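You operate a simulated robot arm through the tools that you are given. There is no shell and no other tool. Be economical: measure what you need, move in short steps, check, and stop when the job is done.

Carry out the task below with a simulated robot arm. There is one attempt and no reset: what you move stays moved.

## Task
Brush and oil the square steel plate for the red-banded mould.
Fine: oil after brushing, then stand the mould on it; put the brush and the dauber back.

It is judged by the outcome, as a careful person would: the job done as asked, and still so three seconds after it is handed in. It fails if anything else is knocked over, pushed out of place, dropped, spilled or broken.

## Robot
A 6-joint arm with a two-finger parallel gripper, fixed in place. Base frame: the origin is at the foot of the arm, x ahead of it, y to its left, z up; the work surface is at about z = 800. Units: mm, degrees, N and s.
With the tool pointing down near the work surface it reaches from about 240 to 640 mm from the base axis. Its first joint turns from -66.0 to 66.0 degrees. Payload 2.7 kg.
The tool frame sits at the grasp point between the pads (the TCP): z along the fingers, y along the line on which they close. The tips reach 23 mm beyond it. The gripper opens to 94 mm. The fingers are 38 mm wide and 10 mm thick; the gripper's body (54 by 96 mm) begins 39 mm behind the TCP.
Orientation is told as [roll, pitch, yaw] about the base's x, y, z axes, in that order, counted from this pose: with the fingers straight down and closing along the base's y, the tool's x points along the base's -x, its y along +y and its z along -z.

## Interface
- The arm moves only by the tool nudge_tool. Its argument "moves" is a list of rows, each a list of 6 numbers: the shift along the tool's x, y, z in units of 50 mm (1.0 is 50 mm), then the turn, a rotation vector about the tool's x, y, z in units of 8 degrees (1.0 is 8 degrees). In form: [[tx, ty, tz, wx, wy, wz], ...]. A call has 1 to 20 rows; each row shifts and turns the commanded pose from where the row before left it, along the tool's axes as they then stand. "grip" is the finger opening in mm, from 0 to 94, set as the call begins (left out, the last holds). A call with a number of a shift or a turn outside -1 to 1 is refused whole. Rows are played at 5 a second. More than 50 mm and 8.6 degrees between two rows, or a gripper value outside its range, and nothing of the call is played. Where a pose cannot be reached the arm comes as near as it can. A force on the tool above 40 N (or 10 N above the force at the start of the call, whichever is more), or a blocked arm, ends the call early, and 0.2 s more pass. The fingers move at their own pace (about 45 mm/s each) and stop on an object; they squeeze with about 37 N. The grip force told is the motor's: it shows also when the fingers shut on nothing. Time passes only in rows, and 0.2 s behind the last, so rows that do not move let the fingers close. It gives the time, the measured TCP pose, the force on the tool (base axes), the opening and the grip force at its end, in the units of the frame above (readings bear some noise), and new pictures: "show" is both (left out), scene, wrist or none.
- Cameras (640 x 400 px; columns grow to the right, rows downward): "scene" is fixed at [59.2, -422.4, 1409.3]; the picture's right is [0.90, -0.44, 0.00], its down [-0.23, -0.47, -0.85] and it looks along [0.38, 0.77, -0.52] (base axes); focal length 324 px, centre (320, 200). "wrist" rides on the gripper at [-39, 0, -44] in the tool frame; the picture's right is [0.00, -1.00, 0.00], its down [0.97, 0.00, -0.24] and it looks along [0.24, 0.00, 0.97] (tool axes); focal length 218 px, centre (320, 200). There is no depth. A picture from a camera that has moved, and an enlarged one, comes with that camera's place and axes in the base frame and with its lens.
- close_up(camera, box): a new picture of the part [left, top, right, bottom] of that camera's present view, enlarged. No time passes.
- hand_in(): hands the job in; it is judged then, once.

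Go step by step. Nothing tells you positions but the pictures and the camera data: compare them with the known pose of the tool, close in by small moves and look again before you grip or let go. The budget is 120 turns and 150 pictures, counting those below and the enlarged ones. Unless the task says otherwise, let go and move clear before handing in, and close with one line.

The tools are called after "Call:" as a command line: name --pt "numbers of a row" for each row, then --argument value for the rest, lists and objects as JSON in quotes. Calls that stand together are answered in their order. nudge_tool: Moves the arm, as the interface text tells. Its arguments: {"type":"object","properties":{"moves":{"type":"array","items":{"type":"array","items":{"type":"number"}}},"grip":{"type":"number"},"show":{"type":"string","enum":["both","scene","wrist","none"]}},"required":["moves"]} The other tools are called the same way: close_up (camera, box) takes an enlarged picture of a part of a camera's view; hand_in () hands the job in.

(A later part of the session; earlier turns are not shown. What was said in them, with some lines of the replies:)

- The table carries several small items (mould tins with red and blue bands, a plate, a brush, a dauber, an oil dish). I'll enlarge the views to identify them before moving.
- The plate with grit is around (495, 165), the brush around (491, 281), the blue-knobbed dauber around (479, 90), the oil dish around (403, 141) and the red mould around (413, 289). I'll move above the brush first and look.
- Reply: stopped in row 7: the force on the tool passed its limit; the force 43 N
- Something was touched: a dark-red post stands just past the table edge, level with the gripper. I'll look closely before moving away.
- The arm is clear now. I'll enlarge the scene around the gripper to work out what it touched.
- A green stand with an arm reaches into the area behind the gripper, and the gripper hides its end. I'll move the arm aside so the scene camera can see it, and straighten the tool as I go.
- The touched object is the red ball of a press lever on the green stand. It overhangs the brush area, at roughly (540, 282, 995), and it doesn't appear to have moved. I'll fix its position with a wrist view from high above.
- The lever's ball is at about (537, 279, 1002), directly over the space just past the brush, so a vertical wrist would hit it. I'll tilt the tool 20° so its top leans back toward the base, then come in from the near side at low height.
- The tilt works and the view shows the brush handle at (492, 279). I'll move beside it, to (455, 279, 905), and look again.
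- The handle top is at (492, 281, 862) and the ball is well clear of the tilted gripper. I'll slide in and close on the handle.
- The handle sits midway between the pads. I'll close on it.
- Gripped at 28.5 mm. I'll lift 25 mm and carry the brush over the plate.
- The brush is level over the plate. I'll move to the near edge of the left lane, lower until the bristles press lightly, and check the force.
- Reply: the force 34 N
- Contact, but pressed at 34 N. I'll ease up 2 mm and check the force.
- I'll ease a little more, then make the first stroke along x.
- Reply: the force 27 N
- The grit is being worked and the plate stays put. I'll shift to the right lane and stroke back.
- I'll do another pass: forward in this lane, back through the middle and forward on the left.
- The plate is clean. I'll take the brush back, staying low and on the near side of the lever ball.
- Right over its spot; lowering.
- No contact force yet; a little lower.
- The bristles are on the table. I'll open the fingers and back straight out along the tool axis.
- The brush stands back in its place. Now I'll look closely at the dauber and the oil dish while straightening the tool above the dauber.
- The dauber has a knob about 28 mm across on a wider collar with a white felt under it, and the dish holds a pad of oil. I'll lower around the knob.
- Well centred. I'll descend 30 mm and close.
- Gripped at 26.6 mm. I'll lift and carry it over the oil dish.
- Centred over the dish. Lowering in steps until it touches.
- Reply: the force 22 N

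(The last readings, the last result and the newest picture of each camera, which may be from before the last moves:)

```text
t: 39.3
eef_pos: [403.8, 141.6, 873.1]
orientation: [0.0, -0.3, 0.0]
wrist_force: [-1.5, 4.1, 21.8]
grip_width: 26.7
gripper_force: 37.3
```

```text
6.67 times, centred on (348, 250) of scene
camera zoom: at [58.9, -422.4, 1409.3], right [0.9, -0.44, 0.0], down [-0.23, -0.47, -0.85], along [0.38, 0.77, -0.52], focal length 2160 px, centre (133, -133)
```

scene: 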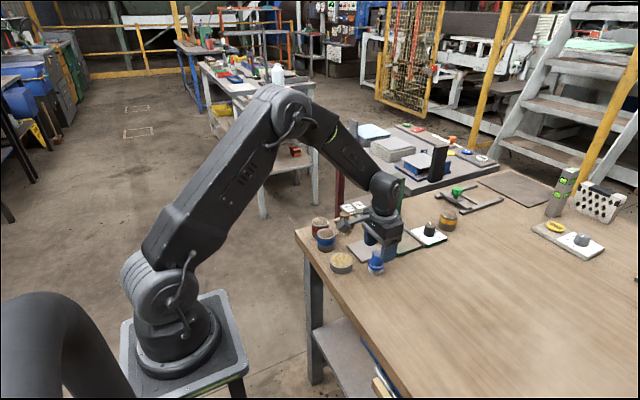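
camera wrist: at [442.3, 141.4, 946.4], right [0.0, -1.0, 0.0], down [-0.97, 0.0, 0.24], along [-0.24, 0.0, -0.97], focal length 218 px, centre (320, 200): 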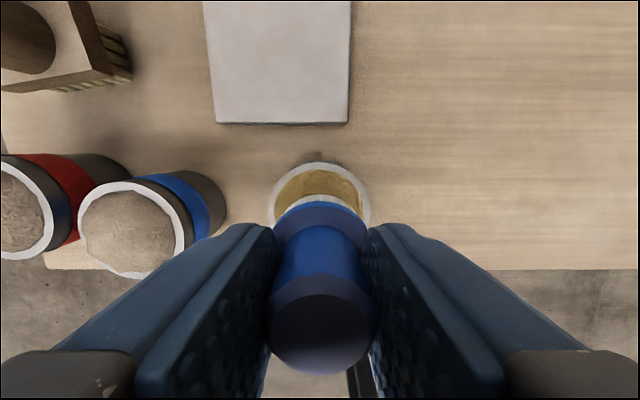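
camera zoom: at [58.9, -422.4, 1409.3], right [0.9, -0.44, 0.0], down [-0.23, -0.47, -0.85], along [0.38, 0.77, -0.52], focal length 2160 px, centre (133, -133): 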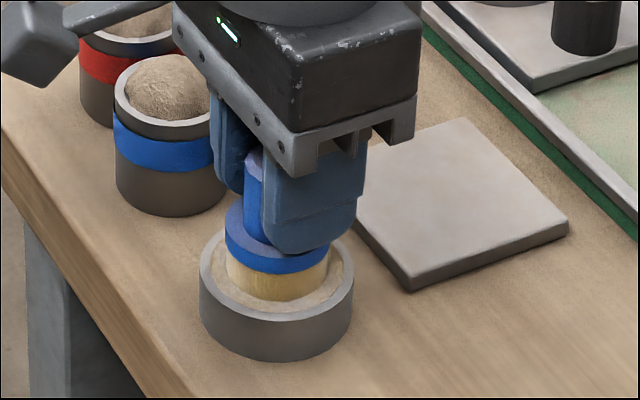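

The felt has soaked up oil (it has turned yellow). I'll dwell briefly, lift and carry it above the plate's near left corner.

Call:
nudge_tool --pt "0 0 0 0 0 0" --pt "0 0 0 0 0 0" --pt "0 0 -0.3 0 0 0" --pt "0 0 -0.4 0 0 0" --pt "0 0 0 0 0 0" --pt "0 0 0 0 0 0" --pt "-0.58 0.47 0 0 0 0" --pt "-0.58 0.47 0 0 0 0" --pt "0 0 0.4 0 0 0" --pt "0 0 0 0 0 0"

Call:
close_up --camera "scene" --box '[310, 210, 406, 270]'

```text
t: 41.5
eef_pos: [462.4, 189.6, 888.4]
orientation: [-0.1, 0.0, 0.0]
wrist_force: [0.1, 0.4, -1.5]
grip_width: 26.3
gripper_force: 36.9
camera wrist: at [502.3, 188.8, 930.6], right [0.0, -1.0, 0.0], down [-0.97, 0.0, 0.24], along [-0.24, 0.0, -0.97], focal length 218 px, centre (320, 200)
```

scene: 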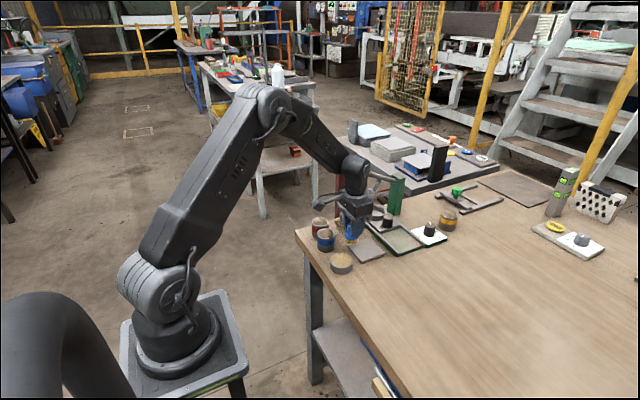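
wrist: 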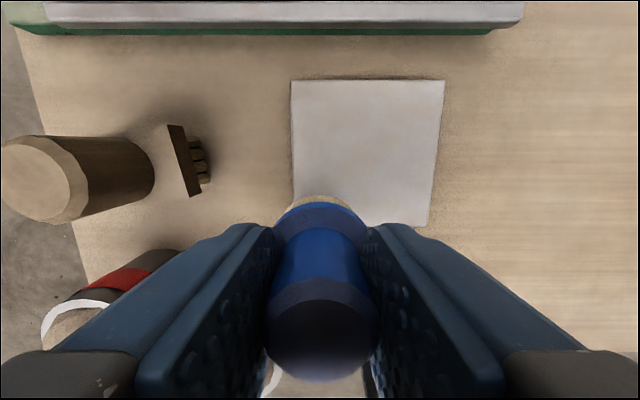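

```text
6.67 times, centred on (358, 240) of scene
camera zoom: at [59.2, -422.4, 1409.3], right [0.9, -0.44, 0.0], down [-0.23, -0.47, -0.85], along [0.38, 0.77, -0.52], focal length 2160 px, centre (67, -67)
```

zoom: 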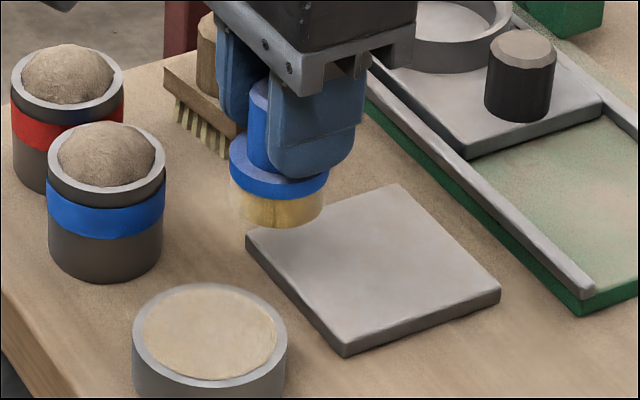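

The plate is still in place and the felt is oiled. I'll shift a bit inboard and lower to contact.

Call:
nudge_tool --pt "-0.2 -0.08 0.24 0 0 0" --pt "0 0 0.24 0 0 0" --pt "0 0 0.02 0 0 0" --pt "0 0 0 0 0 0" --show "none"

```text
t: 42.5
eef_pos: [471.6, 184.3, 862.3]
orientation: [-0.1, -0.1, 0.0]
wrist_force: [0.8, 0.2, -0.1]
grip_width: 26.7
gripper_force: 37.2
```

Call:
nudge_tool --pt "0 0 0.02 0 0 0" --pt "0 0 0.02 0 0 0" --pt "0 0 0.01 0 0 0" --pt "0 0 0 0 0 0" --show "none"

```text
t: 43.5
eef_pos: [472.5, 184.7, 861.2]
orientation: [0.0, -0.2, 0.0]
wrist_force: [-3.6, -5.4, 26.9]
grip_width: 26.8
gripper_force: 36.7
```

Contact, a bit firm. I'll ease up 0.8 mm and wipe the first lanes.

Call:
nudge_tool --pt "0 0 -0.016 0 0 0" --pt "0.18 0.08 0 0 0 0" --pt "-0.22 0 0 0 0 0" --pt "-0.22 0 0 0 0 0" --pt "-0.22 0 0 0 0 0" --pt "-0.22 0 0 0 0 0" --pt "-0.22 0 0 0 0 0" --pt "-0.22 0 0 0 0 0" --pt "0 -0.24 0 0 0 0" --pt "0 -0.24 0 0 0 0" --pt "0.22 0 0 0 0 0" --pt "0.22 0 0 0 0 0" --pt "0.22 0 0 0 0 0" --pt "0.22 0 0 0 0 0" --pt "0.22 0 0 0 0 0" --pt "0.22 0 0 0 0 0" --pt "0 0 0 0 0 0" --show "none"

Call:
close_up --camera "scene" --box '[310, 210, 406, 270]'

```text
t: 47.1
eef_pos: [461.7, 165.7, 861.1]
orientation: [0.1, -0.2, 0.0]
wrist_force: [6.4, 0.6, 17.8]
grip_width: 27.0
gripper_force: 37.6
```

```text
6.67 times, centred on (358, 240) of scene
camera zoom: at [59.0, -422.5, 1409.3], right [0.9, -0.44, 0.0], down [-0.23, -0.47, -0.85], along [0.38, 0.77, -0.52], focal length 2160 px, centre (67, -67)
```

zoom: 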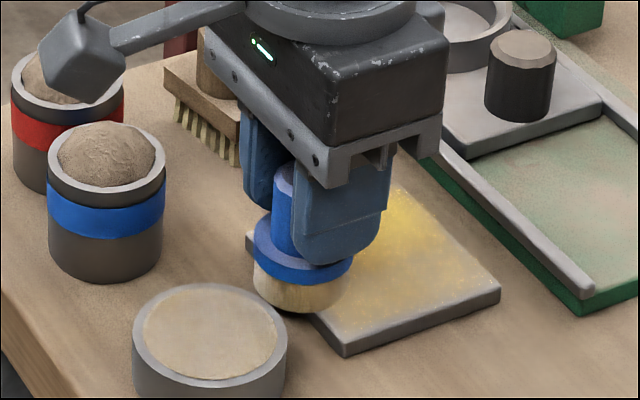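

Oil is spreading in yellow. I'll do the third lane and then lift off to look.

Call:
nudge_tool --pt "0 -0.24 0 0 0 0" --pt "0 -0.24 0 0 0 0" --pt "-0.22 0 0 0 0 0" --pt "-0.22 0 0 0 0 0" --pt "-0.22 0 0 0 0 0" --pt "-0.22 0 0 0 0 0" --pt "-0.22 0 0 0 0 0" --pt "-0.22 0 0 0 0 0" --pt "0 0 -0.5 0 0 0" --pt "0 -0.5 -0.5 0 0 0" --pt "0.2 -0.9 0 0 0 0" --pt "0 0 0 0 0 0" --show "none"

Call:
close_up --camera "scene" --box '[310, 210, 406, 270]'

Call:
close_up --camera "wrist" --box '[0, 0, 320, 300]'

```text
t: 49.7
eef_pos: [518.4, 70.2, 911.7]
orientation: [-0.1, 0.1, 0.0]
wrist_force: [0.1, -0.3, -0.3]
grip_width: 26.7
gripper_force: 36.7
```

```text
6.67 times, centred on (358, 240) of scene
camera zoom: at [59.2, -422.4, 1409.3], right [0.9, -0.44, 0.0], down [-0.23, -0.47, -0.85], along [0.38, 0.77, -0.52], focal length 2160 px, centre (67, -67)
```

zoom: 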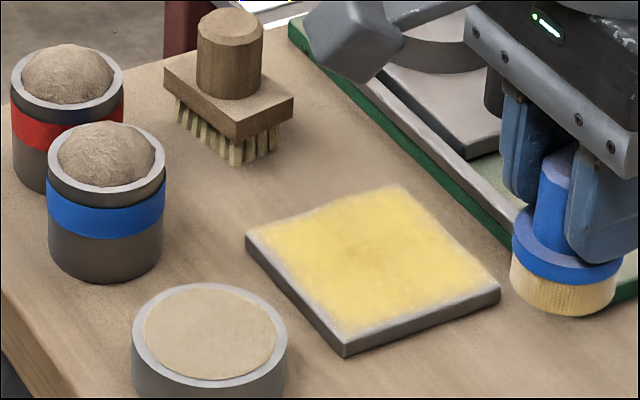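

```text
1.33 times, centred on (160, 150) of wrist
camera zoom: at [557.7, 70.3, 954.6], right [0.0, -1.0, 0.0], down [-0.97, 0.0, 0.24], along [-0.24, 0.0, -0.97], focal length 291 px, centre (533, 267)
```

zoom: 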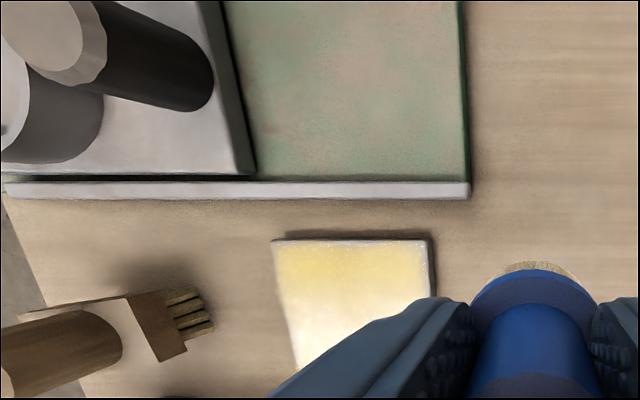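

The plate is evenly oiled. Now the dauber goes back to (480, 90).

Call:
nudge_tool --pt "0.38 0.195 0 0 0 0" --pt "0.38 0.195 0 0 0 0" --pt "0 0 0.5 0 0 0" --pt "0 0 0.5 0 0 0" --pt "0 0 0.1 0 0 0" --pt "0 0 0 0 0 0" --show "wrist"

Call:
close_up --camera "scene" --box '[320, 220, 416, 280]'

```text
t: 51.1
eef_pos: [480.0, 90.0, 853.5]
orientation: [0.0, 0.0, -0.1]
wrist_force: [-0.6, 0.5, -1.1]
grip_width: 26.8
gripper_force: 37.1
camera wrist: at [519.0, 89.9, 898.2], right [0.0, -1.0, 0.0], down [-0.97, 0.0, 0.24], along [-0.24, 0.0, -0.97], focal length 218 px, centre (320, 200)
```

wrist: 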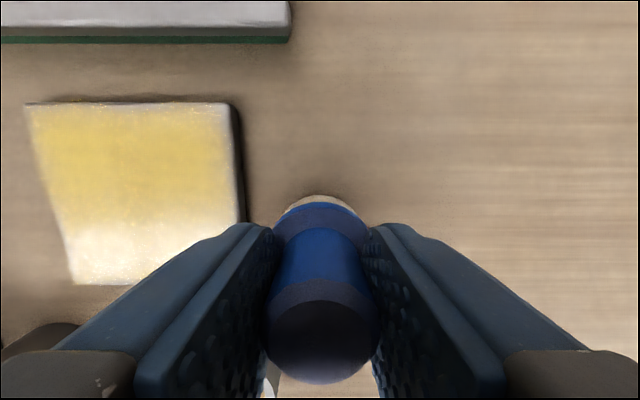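

```text
6.67 times, centred on (368, 250) of scene
camera zoom: at [59.2, -422.4, 1409.3], right [0.9, -0.44, 0.0], down [-0.23, -0.47, -0.85], along [0.38, 0.77, -0.52], focal length 2160 px, centre (0, -133)
```

zoom: 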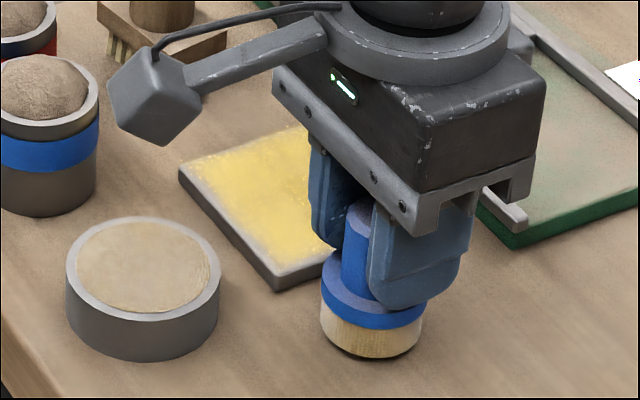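

Call:
nudge_tool --pt "0 0 0.018 0 0 0" --pt "0 0 0.018 0 0 0" --pt "0 0 0 0 0 0" --show "none"

```text
t: 51.9
eef_pos: [478.6, 91.5, 854.1]
orientation: [0.1, 0.1, 0.0]
wrist_force: [0.5, 1.1, -1.3]
grip_width: 26.8
gripper_force: 37.0
```

Call:
nudge_tool --pt "0 0 0.02 0 0 0" --pt "0 0 0.02 0 0 0" --pt "0 0 0 0 0 0" --show "none"

```text
t: 52.7
eef_pos: [480.1, 90.1, 851.0]
orientation: [0.0, 0.0, 0.0]
wrist_force: [-0.4, -0.3, 0.0]
grip_width: 27.0
gripper_force: 37.2
```

Call:
nudge_tool --pt "0 0 0.016 0 0 0" --pt "0 0 0.016 0 0 0" --pt "0 0 0 0 0 0" --show "none"

```text
t: 53.5
eef_pos: [478.8, 89.5, 850.7]
orientation: [-0.1, 0.0, 0.1]
wrist_force: [-2.1, -0.8, 6.1]
grip_width: 26.6
gripper_force: 37.2
```

The felt is on the table. I'll release, rise and start turning the gripper 90° so the fingers can straddle the red mould along x, because the gap to the blue one is too narrow.

Call:
nudge_tool --pt "0 0 0 0 0 0" --pt "0 0 0 0 0 0" --pt "0 0 -0.3 0 0 0" --pt "0 0 -0.8 0 0 0" --pt "0 0 -0.8 0 0 0" --pt "0 0 -0.8 0 0 0" --pt "0 0 0 0 0 0" --grip 60 --show "wrist"

Call:
close_up --camera "scene" --box '[300, 200, 428, 280]'

```text
t: 55.1
eef_pos: [480.2, 87.2, 985.2]
orientation: [0.0, 0.1, -0.1]
wrist_force: [-0.5, 0.1, 0.5]
grip_width: 60.0
gripper_force: 0.1
camera wrist: at [519.9, 86.5, 1029.0], right [0.0, -1.0, 0.0], down [-0.97, 0.0, 0.24], along [-0.24, 0.0, -0.97], focal length 218 px, centre (320, 200)
```

wrist: 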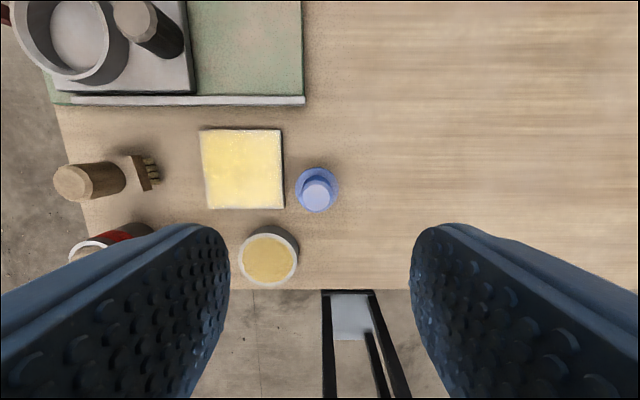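

```text
5.00 times, centred on (364, 240) of scene
camera zoom: at [59.2, -422.4, 1409.3], right [0.9, -0.44, 0.0], down [-0.23, -0.47, -0.85], along [0.38, 0.77, -0.52], focal length 1620 px, centre (100, 0)
```

zoom: 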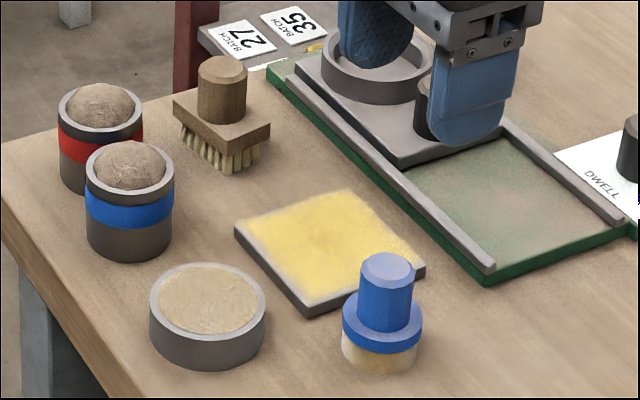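

Everything is in order. Next I'll move above the red mould and turn the gripper.

Call:
nudge_tool --pt "0.26 0.808 0 0 0 0" --pt "0.26 0.808 0 0 0 0" --pt "0.26 0.808 0 0 0 0" --pt "0.26 0.808 0 0 0 0" --pt "0.26 0.808 0 0 0 0" --pt "0 0 0 0 0 -0.9375" --pt "0 0 0 0 0 -0.9375" --pt "0 0 0 0 0 -0.9375" --pt "0 0 0 0 0 -0.9375" --pt "0 0 0 0 0 -0.9375" --pt "0 0 0 0 0 -0.9375" --pt "0 0 0 0 0 -0.9375" --pt "0 0 0 0 0 -0.9375" --pt "0 0 0 0 0 -0.9375" --pt "0 0 0 0 0 -0.9375" --pt "0 0 0 0 0 -0.9375" --pt "0 0 0 0 0 -0.9375" --pt "0 0 0 0 0 0" --grip 72

Call:
close_up --camera "scene" --box '[280, 130, 440, 250]'

```text
t: 58.9
eef_pos: [417.6, 292.6, 984.1]
orientation: [0.1, 0.0, 90.1]
wrist_force: [0.2, -0.8, -0.1]
grip_width: 71.9
gripper_force: 0.1
camera wrist: at [416.0, 330.3, 1027.3], right [1.0, 0.0, 0.0], down [0.0, -0.97, 0.24], along [0.0, -0.24, -0.97], focal length 218 px, centre (320, 200)
```

scene: 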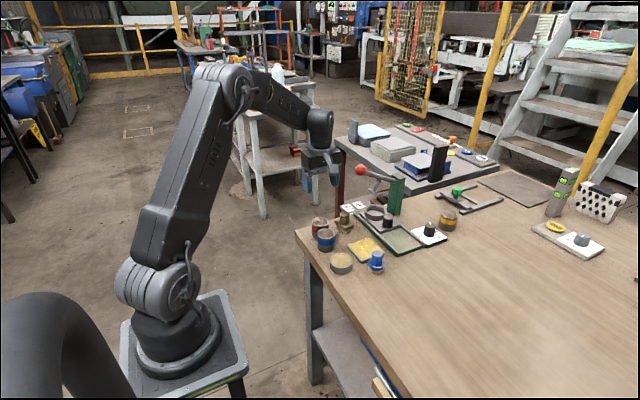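
wrist: 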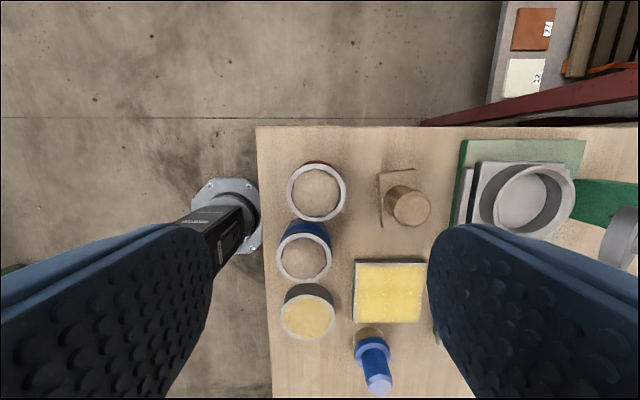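

```text
3.33 times, centred on (360, 190) of scene
camera zoom: at [59.2, -422.4, 1409.3], right [0.9, -0.44, 0.0], down [-0.23, -0.47, -0.85], along [0.38, 0.77, -0.52], focal length 1080 px, centre (187, 233)
```

zoom: 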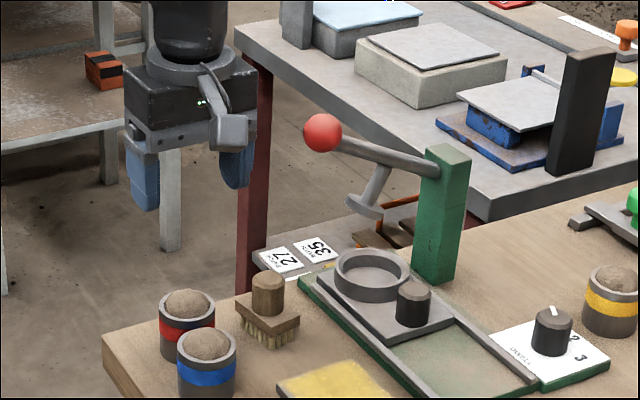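

The red rim is at about (413, 292). I'll lower to just above it and check.

Call:
nudge_tool --pt "0 0.09 0.62 0 0 0" --pt "0 0 0.62 0 0 0" --pt "0 0 0.62 0 0 0" --pt "0 0 0 0 0 0" --pt "0 0 0 0 0 0"

Call:
close_up --camera "scene" --box '[290, 180, 386, 250]'

```text
t: 60.1
eef_pos: [410.4, 291.9, 890.7]
orientation: [0.0, -0.1, 90.0]
wrist_force: [0.1, -0.3, -0.3]
grip_width: 72.1
gripper_force: 0.0
camera wrist: at [411.2, 331.5, 934.7], right [1.0, 0.0, 0.0], down [0.0, -0.97, 0.24], along [0.0, -0.24, -0.97], focal length 218 px, centre (320, 200)
```

scene: 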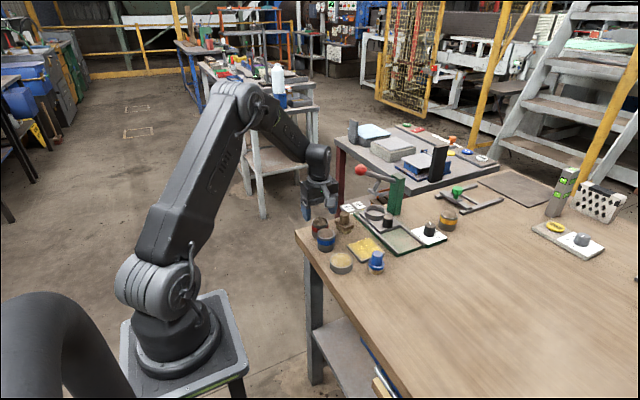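
wrist: 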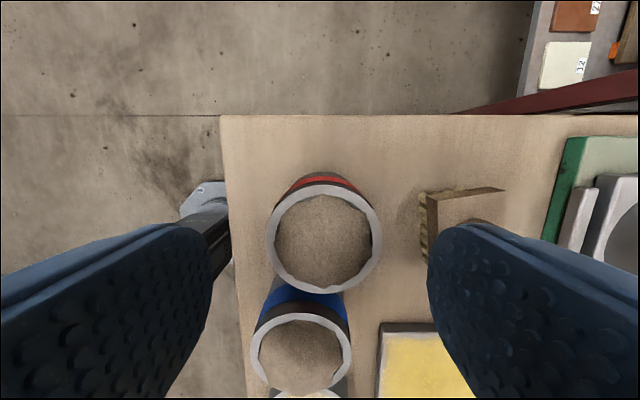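

```text
5.71 times, centred on (338, 215) of scene
camera zoom: at [59.2, -422.4, 1409.3], right [0.9, -0.44, 0.0], down [-0.23, -0.47, -0.85], along [0.38, 0.77, -0.52], focal length 1851 px, centre (217, 114)
```

zoom: 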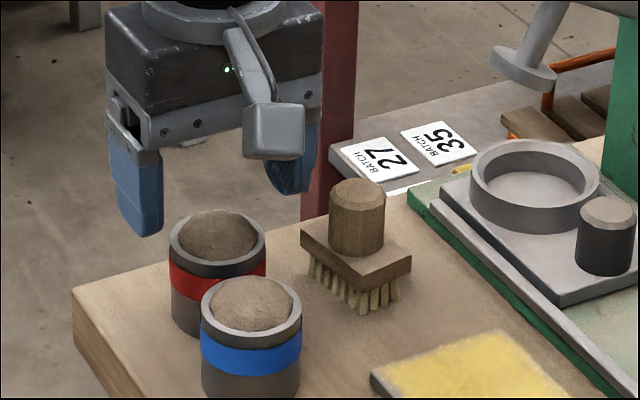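

Rim centre is at about (413, 294), 47 mm wide. I'll narrow the opening to 60 to keep clear of the brush and fine-centre while lowering.

Call:
nudge_tool --pt "-0.04 -0.04 0 0 0 0" --pt "0 0 0 0 0 0" --pt "0 0 0.4 0 0 0" --pt "0 0 0 0 0 0" --grip 60 --show "wrist"

Call:
close_up --camera "scene" --box '[290, 180, 386, 250]'

```text
t: 61.1
eef_pos: [412.1, 294.1, 871.5]
orientation: [0.1, 0.0, 90.1]
wrist_force: [-0.2, 0.0, 0.5]
grip_width: 60.1
gripper_force: 0.0
camera wrist: at [413.4, 332.4, 914.0], right [1.0, 0.0, 0.0], down [0.0, -0.97, 0.24], along [0.0, -0.24, -0.97], focal length 218 px, centre (320, 200)
```

wrist: 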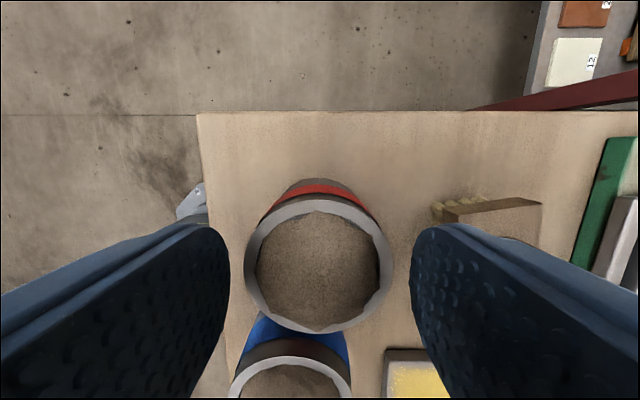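

```text
5.71 times, centred on (338, 215) of scene
camera zoom: at [59.2, -422.4, 1409.3], right [0.9, -0.44, 0.0], down [-0.23, -0.47, -0.85], along [0.38, 0.77, -0.52], focal length 1851 px, centre (217, 114)
```

zoom: 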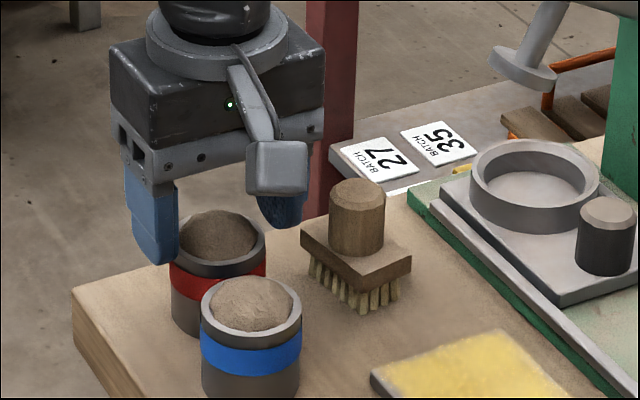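

Nicely centred. I'll lower 29 mm and check before closing.

Call:
nudge_tool --pt "0 0 0.2 0 0 0" --pt "0 0 0.2 0 0 0" --pt "0 0 0.18 0 0 0" --pt "0 0 0 0 0 0" --show "wrist"

Call:
close_up --camera "scene" --box '[290, 180, 386, 250]'

```text
t: 62.1
eef_pos: [412.9, 294.3, 842.1]
orientation: [0.0, 0.0, 89.8]
wrist_force: [0.3, 0.0, 0.2]
grip_width: 60.2
gripper_force: 0.1
camera wrist: at [413.7, 332.2, 885.2], right [1.0, 0.0, 0.0], down [0.0, -0.97, 0.24], along [0.0, -0.24, -0.97], focal length 218 px, centre (320, 200)
```

wrist: 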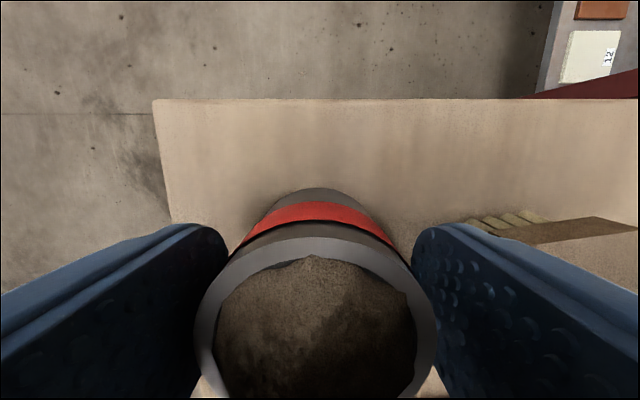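

```text
5.71 times, centred on (338, 215) of scene
camera zoom: at [59.2, -422.4, 1409.3], right [0.9, -0.44, 0.0], down [-0.23, -0.47, -0.85], along [0.38, 0.77, -0.52], focal length 1851 px, centre (217, 114)
```

zoom: 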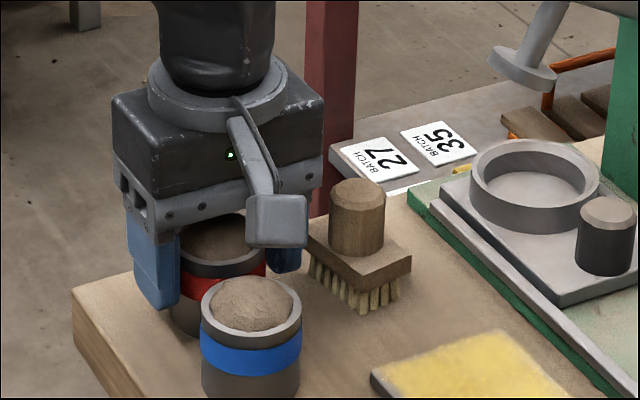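

Fingers straddle the mould freely. Closing now.

Call:
nudge_tool --pt "0 0 0 0 0 0" --pt "0 0 0 0 0 0" --pt "0 0 0 0 0 0" --pt "0 0 0 0 0 0" --grip 40 --show "none"

Call:
nudge_tool --pt "0 0 -0.1 0 0 0" --pt "0 0 -0.3 0 0 0" --pt "0 0 -0.6 0 0 0" --pt "0 0 -0.8 0 0 0" --pt "0 0 0 0 0 0" --show "none"

Call:
close_up --camera "scene" --box '[290, 160, 386, 230]'

```text
t: 63.1
eef_pos: [412.2, 293.9, 841.0]
orientation: [0.1, -0.1, 89.9]
wrist_force: [-1.9, -0.7, 0.8]
grip_width: 49.6
gripper_force: 37.3
```

```text
t: 64.3
eef_pos: [413.5, 292.0, 933.5]
orientation: [0.1, 0.0, 89.9]
wrist_force: [0.0, 0.7, -3.3]
grip_width: 49.3
gripper_force: 37.1
```

```text
5.71 times, centred on (338, 195) of scene
camera zoom: at [59.2, -422.3, 1409.3], right [0.9, -0.44, 0.0], down [-0.23, -0.47, -0.85], along [0.38, 0.77, -0.52], focal length 1851 px, centre (217, 229)
```

zoom: 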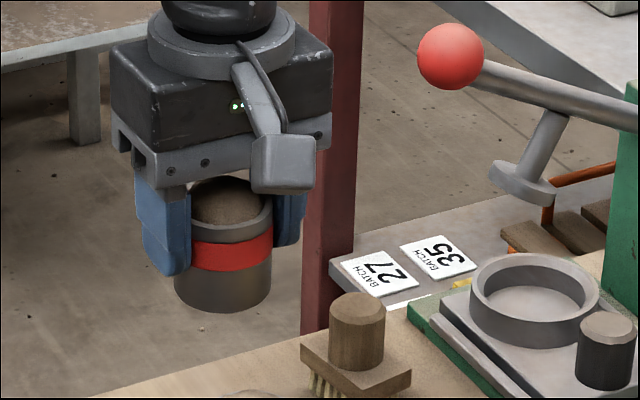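

Mould is held securely, 49 mm wide. I'll carry it toward the base side first, then out over the plate.

Call:
nudge_tool --pt "0.86 0 0 0 0 0" --pt "0.86 0 0 0 0 0" --pt "0.86 0 0 0 0 0" --pt "0 -0.55 0 0 0 0" --pt "0 -0.55 0 0 0 0" --pt "0 -0.55 0 0 0 0" --pt "0 0 0.6 0 0 0" --pt "0 0 0.5 0 0 0" --pt "0 0 0 0 0 0" --pt "0 0 0 0 0 0"

Call:
close_up --camera "scene" --box '[310, 200, 422, 270]'

```text
t: 66.5
eef_pos: [496.1, 165.2, 880.2]
orientation: [0.0, 0.0, 90.1]
wrist_force: [0.3, -0.1, -4.4]
grip_width: 49.6
gripper_force: 37.2
camera wrist: at [496.1, 203.7, 922.9], right [1.0, 0.0, 0.0], down [0.0, -0.97, 0.24], along [0.0, -0.24, -0.97], focal length 218 px, centre (320, 200)
```

scene: 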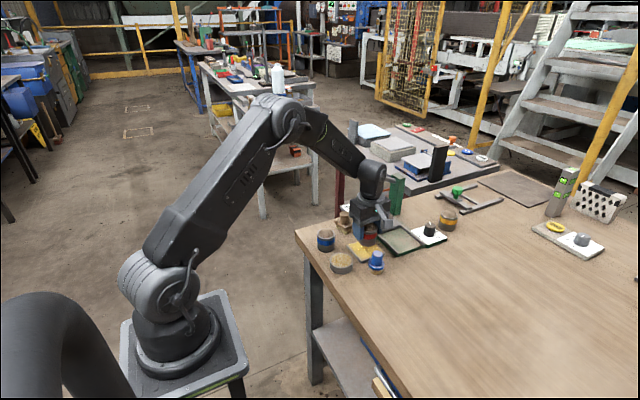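
wrist: 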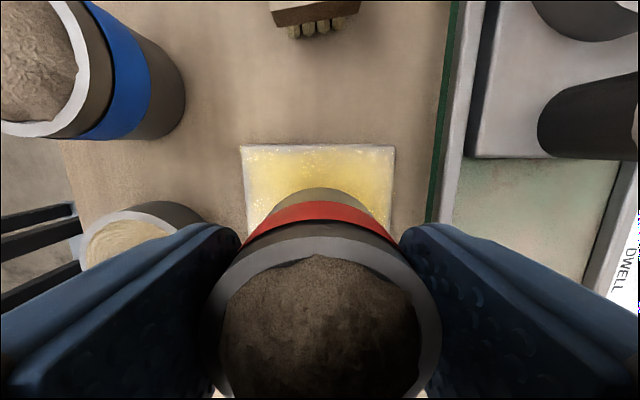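

```text
5.71 times, centred on (366, 235) of scene
camera zoom: at [59.2, -422.3, 1409.3], right [0.9, -0.44, 0.0], down [-0.23, -0.47, -0.85], along [0.38, 0.77, -0.52], focal length 1851 px, centre (57, 0)
```

zoom: 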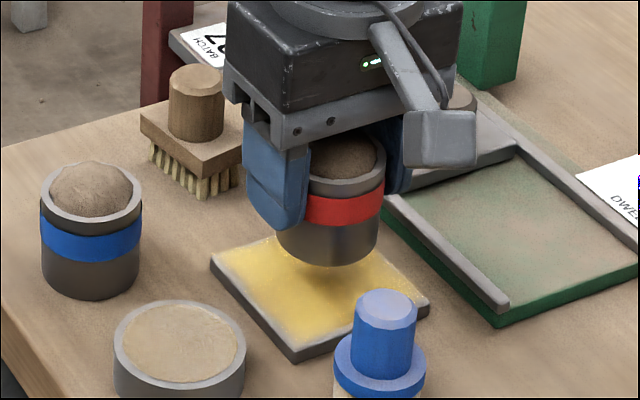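

Over the plate's centre. Lowering, then small steps to contact.

Call:
nudge_tool --pt "0 0.02 0.2 0 0 0" --pt "0 0 0.2 0 0 0" --pt "0 0 0.14 0 0 0" --pt "0 0 0.02 0 0 0" --pt "0 0 0 0 0 0" --show "none"

Call:
close_up --camera "scene" --box '[310, 200, 422, 270]'

```text
t: 67.7
eef_pos: [495.1, 165.4, 852.3]
orientation: [-0.1, 0.0, 90.0]
wrist_force: [-8.9, -1.7, 23.5]
grip_width: 49.3
gripper_force: 36.9
```

```text
5.71 times, centred on (366, 235) of scene
camera zoom: at [58.6, -422.5, 1409.3], right [0.9, -0.44, 0.0], down [-0.23, -0.47, -0.85], along [0.38, 0.77, -0.52], focal length 1851 px, centre (57, 0)
```

zoom: 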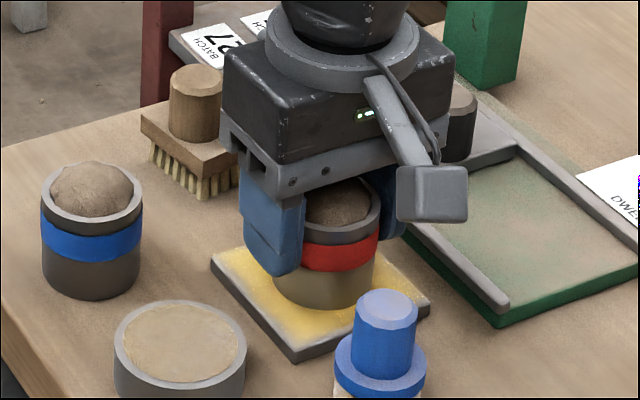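

It's standing on the plate. I'll ease the pressure, open and rise straight up.

Call:
nudge_tool --pt "0 0 -0.016 0 0 0" --pt "0 0 0 0 0 0" --show "none"

Call:
nudge_tool --pt "0 0 0 0 0 0" --pt "0 0 0 0 0 0" --pt "0 0 0 0 0 0" --pt "0 0 -0.3 0 0 0" --pt "0 0 -0.5 0 0 0" --pt "0 0 -0.8 0 0 0" --pt "0 0 -0.8 0 0 0" --pt "0.8 0 -0.5 0 0 0" --pt "0.8 0 -0.5 0 0 0" --pt "0.8 0 -0.2 0 0 0" --pt "0 0 0 0 0 0" --grip 64

Call:
close_up --camera "scene" --box '[290, 170, 450, 280]'

```text
t: 68.3
eef_pos: [495.5, 164.3, 851.2]
orientation: [-0.2, 0.0, 90.0]
wrist_force: [-5.0, -3.3, 26.9]
grip_width: 49.3
gripper_force: 36.7
```

```text
t: 70.7
eef_pos: [493.6, 46.2, 1032.3]
orientation: [0.0, 0.0, 90.0]
wrist_force: [0.7, -0.3, 0.0]
grip_width: 63.9
gripper_force: 0.0
camera wrist: at [495.0, 83.9, 1074.3], right [1.0, 0.0, 0.0], down [0.0, -0.97, 0.24], along [0.0, -0.24, -0.97], focal length 218 px, centre (320, 200)
```

scene: 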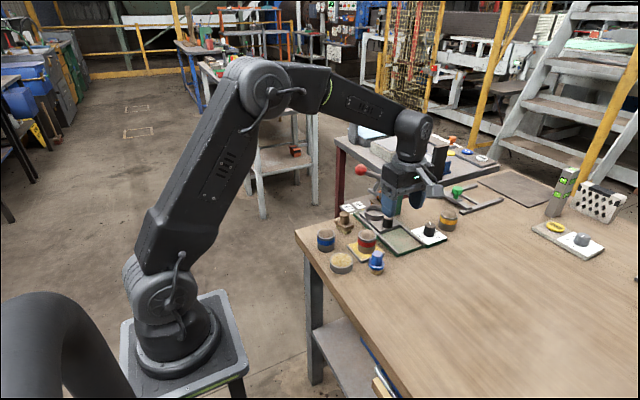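
wrist: 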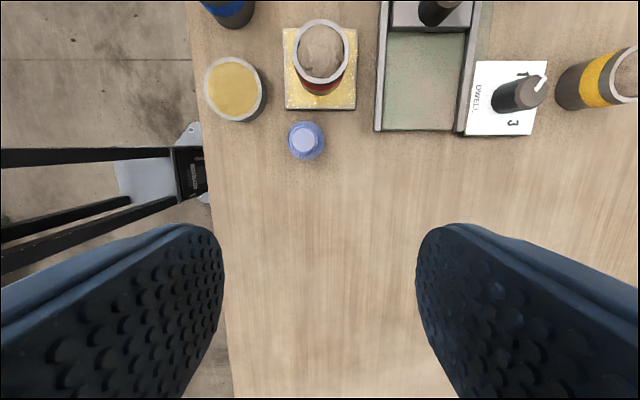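

```text
3.64 times, centred on (370, 225) of scene
camera zoom: at [59.1, -422.4, 1409.3], right [0.9, -0.44, 0.0], down [-0.23, -0.47, -0.85], along [0.38, 0.77, -0.52], focal length 1178 px, centre (138, 109)
```

zoom: 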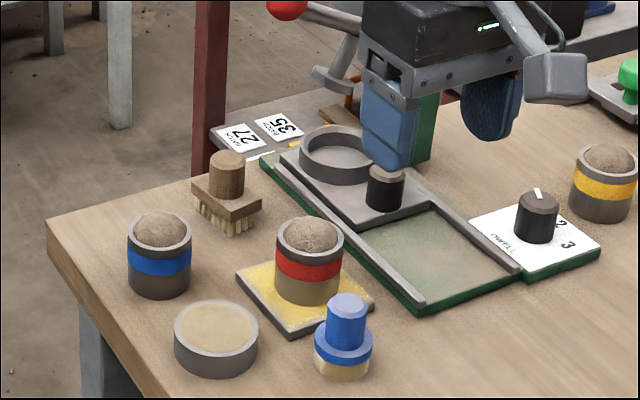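

The red-banded mould stands centred on the brushed, oiled plate, the brush and dauber are back in place, and the arm is clear. I'm handing in.

Call:
hand_in

```text
The job is handed in.
```

I brushed and then oiled the plate, stood the red-banded mould on it, and put the brush and dauber back. On the first approach the gripper bumped the press lever's red ball, which did not visibly move.
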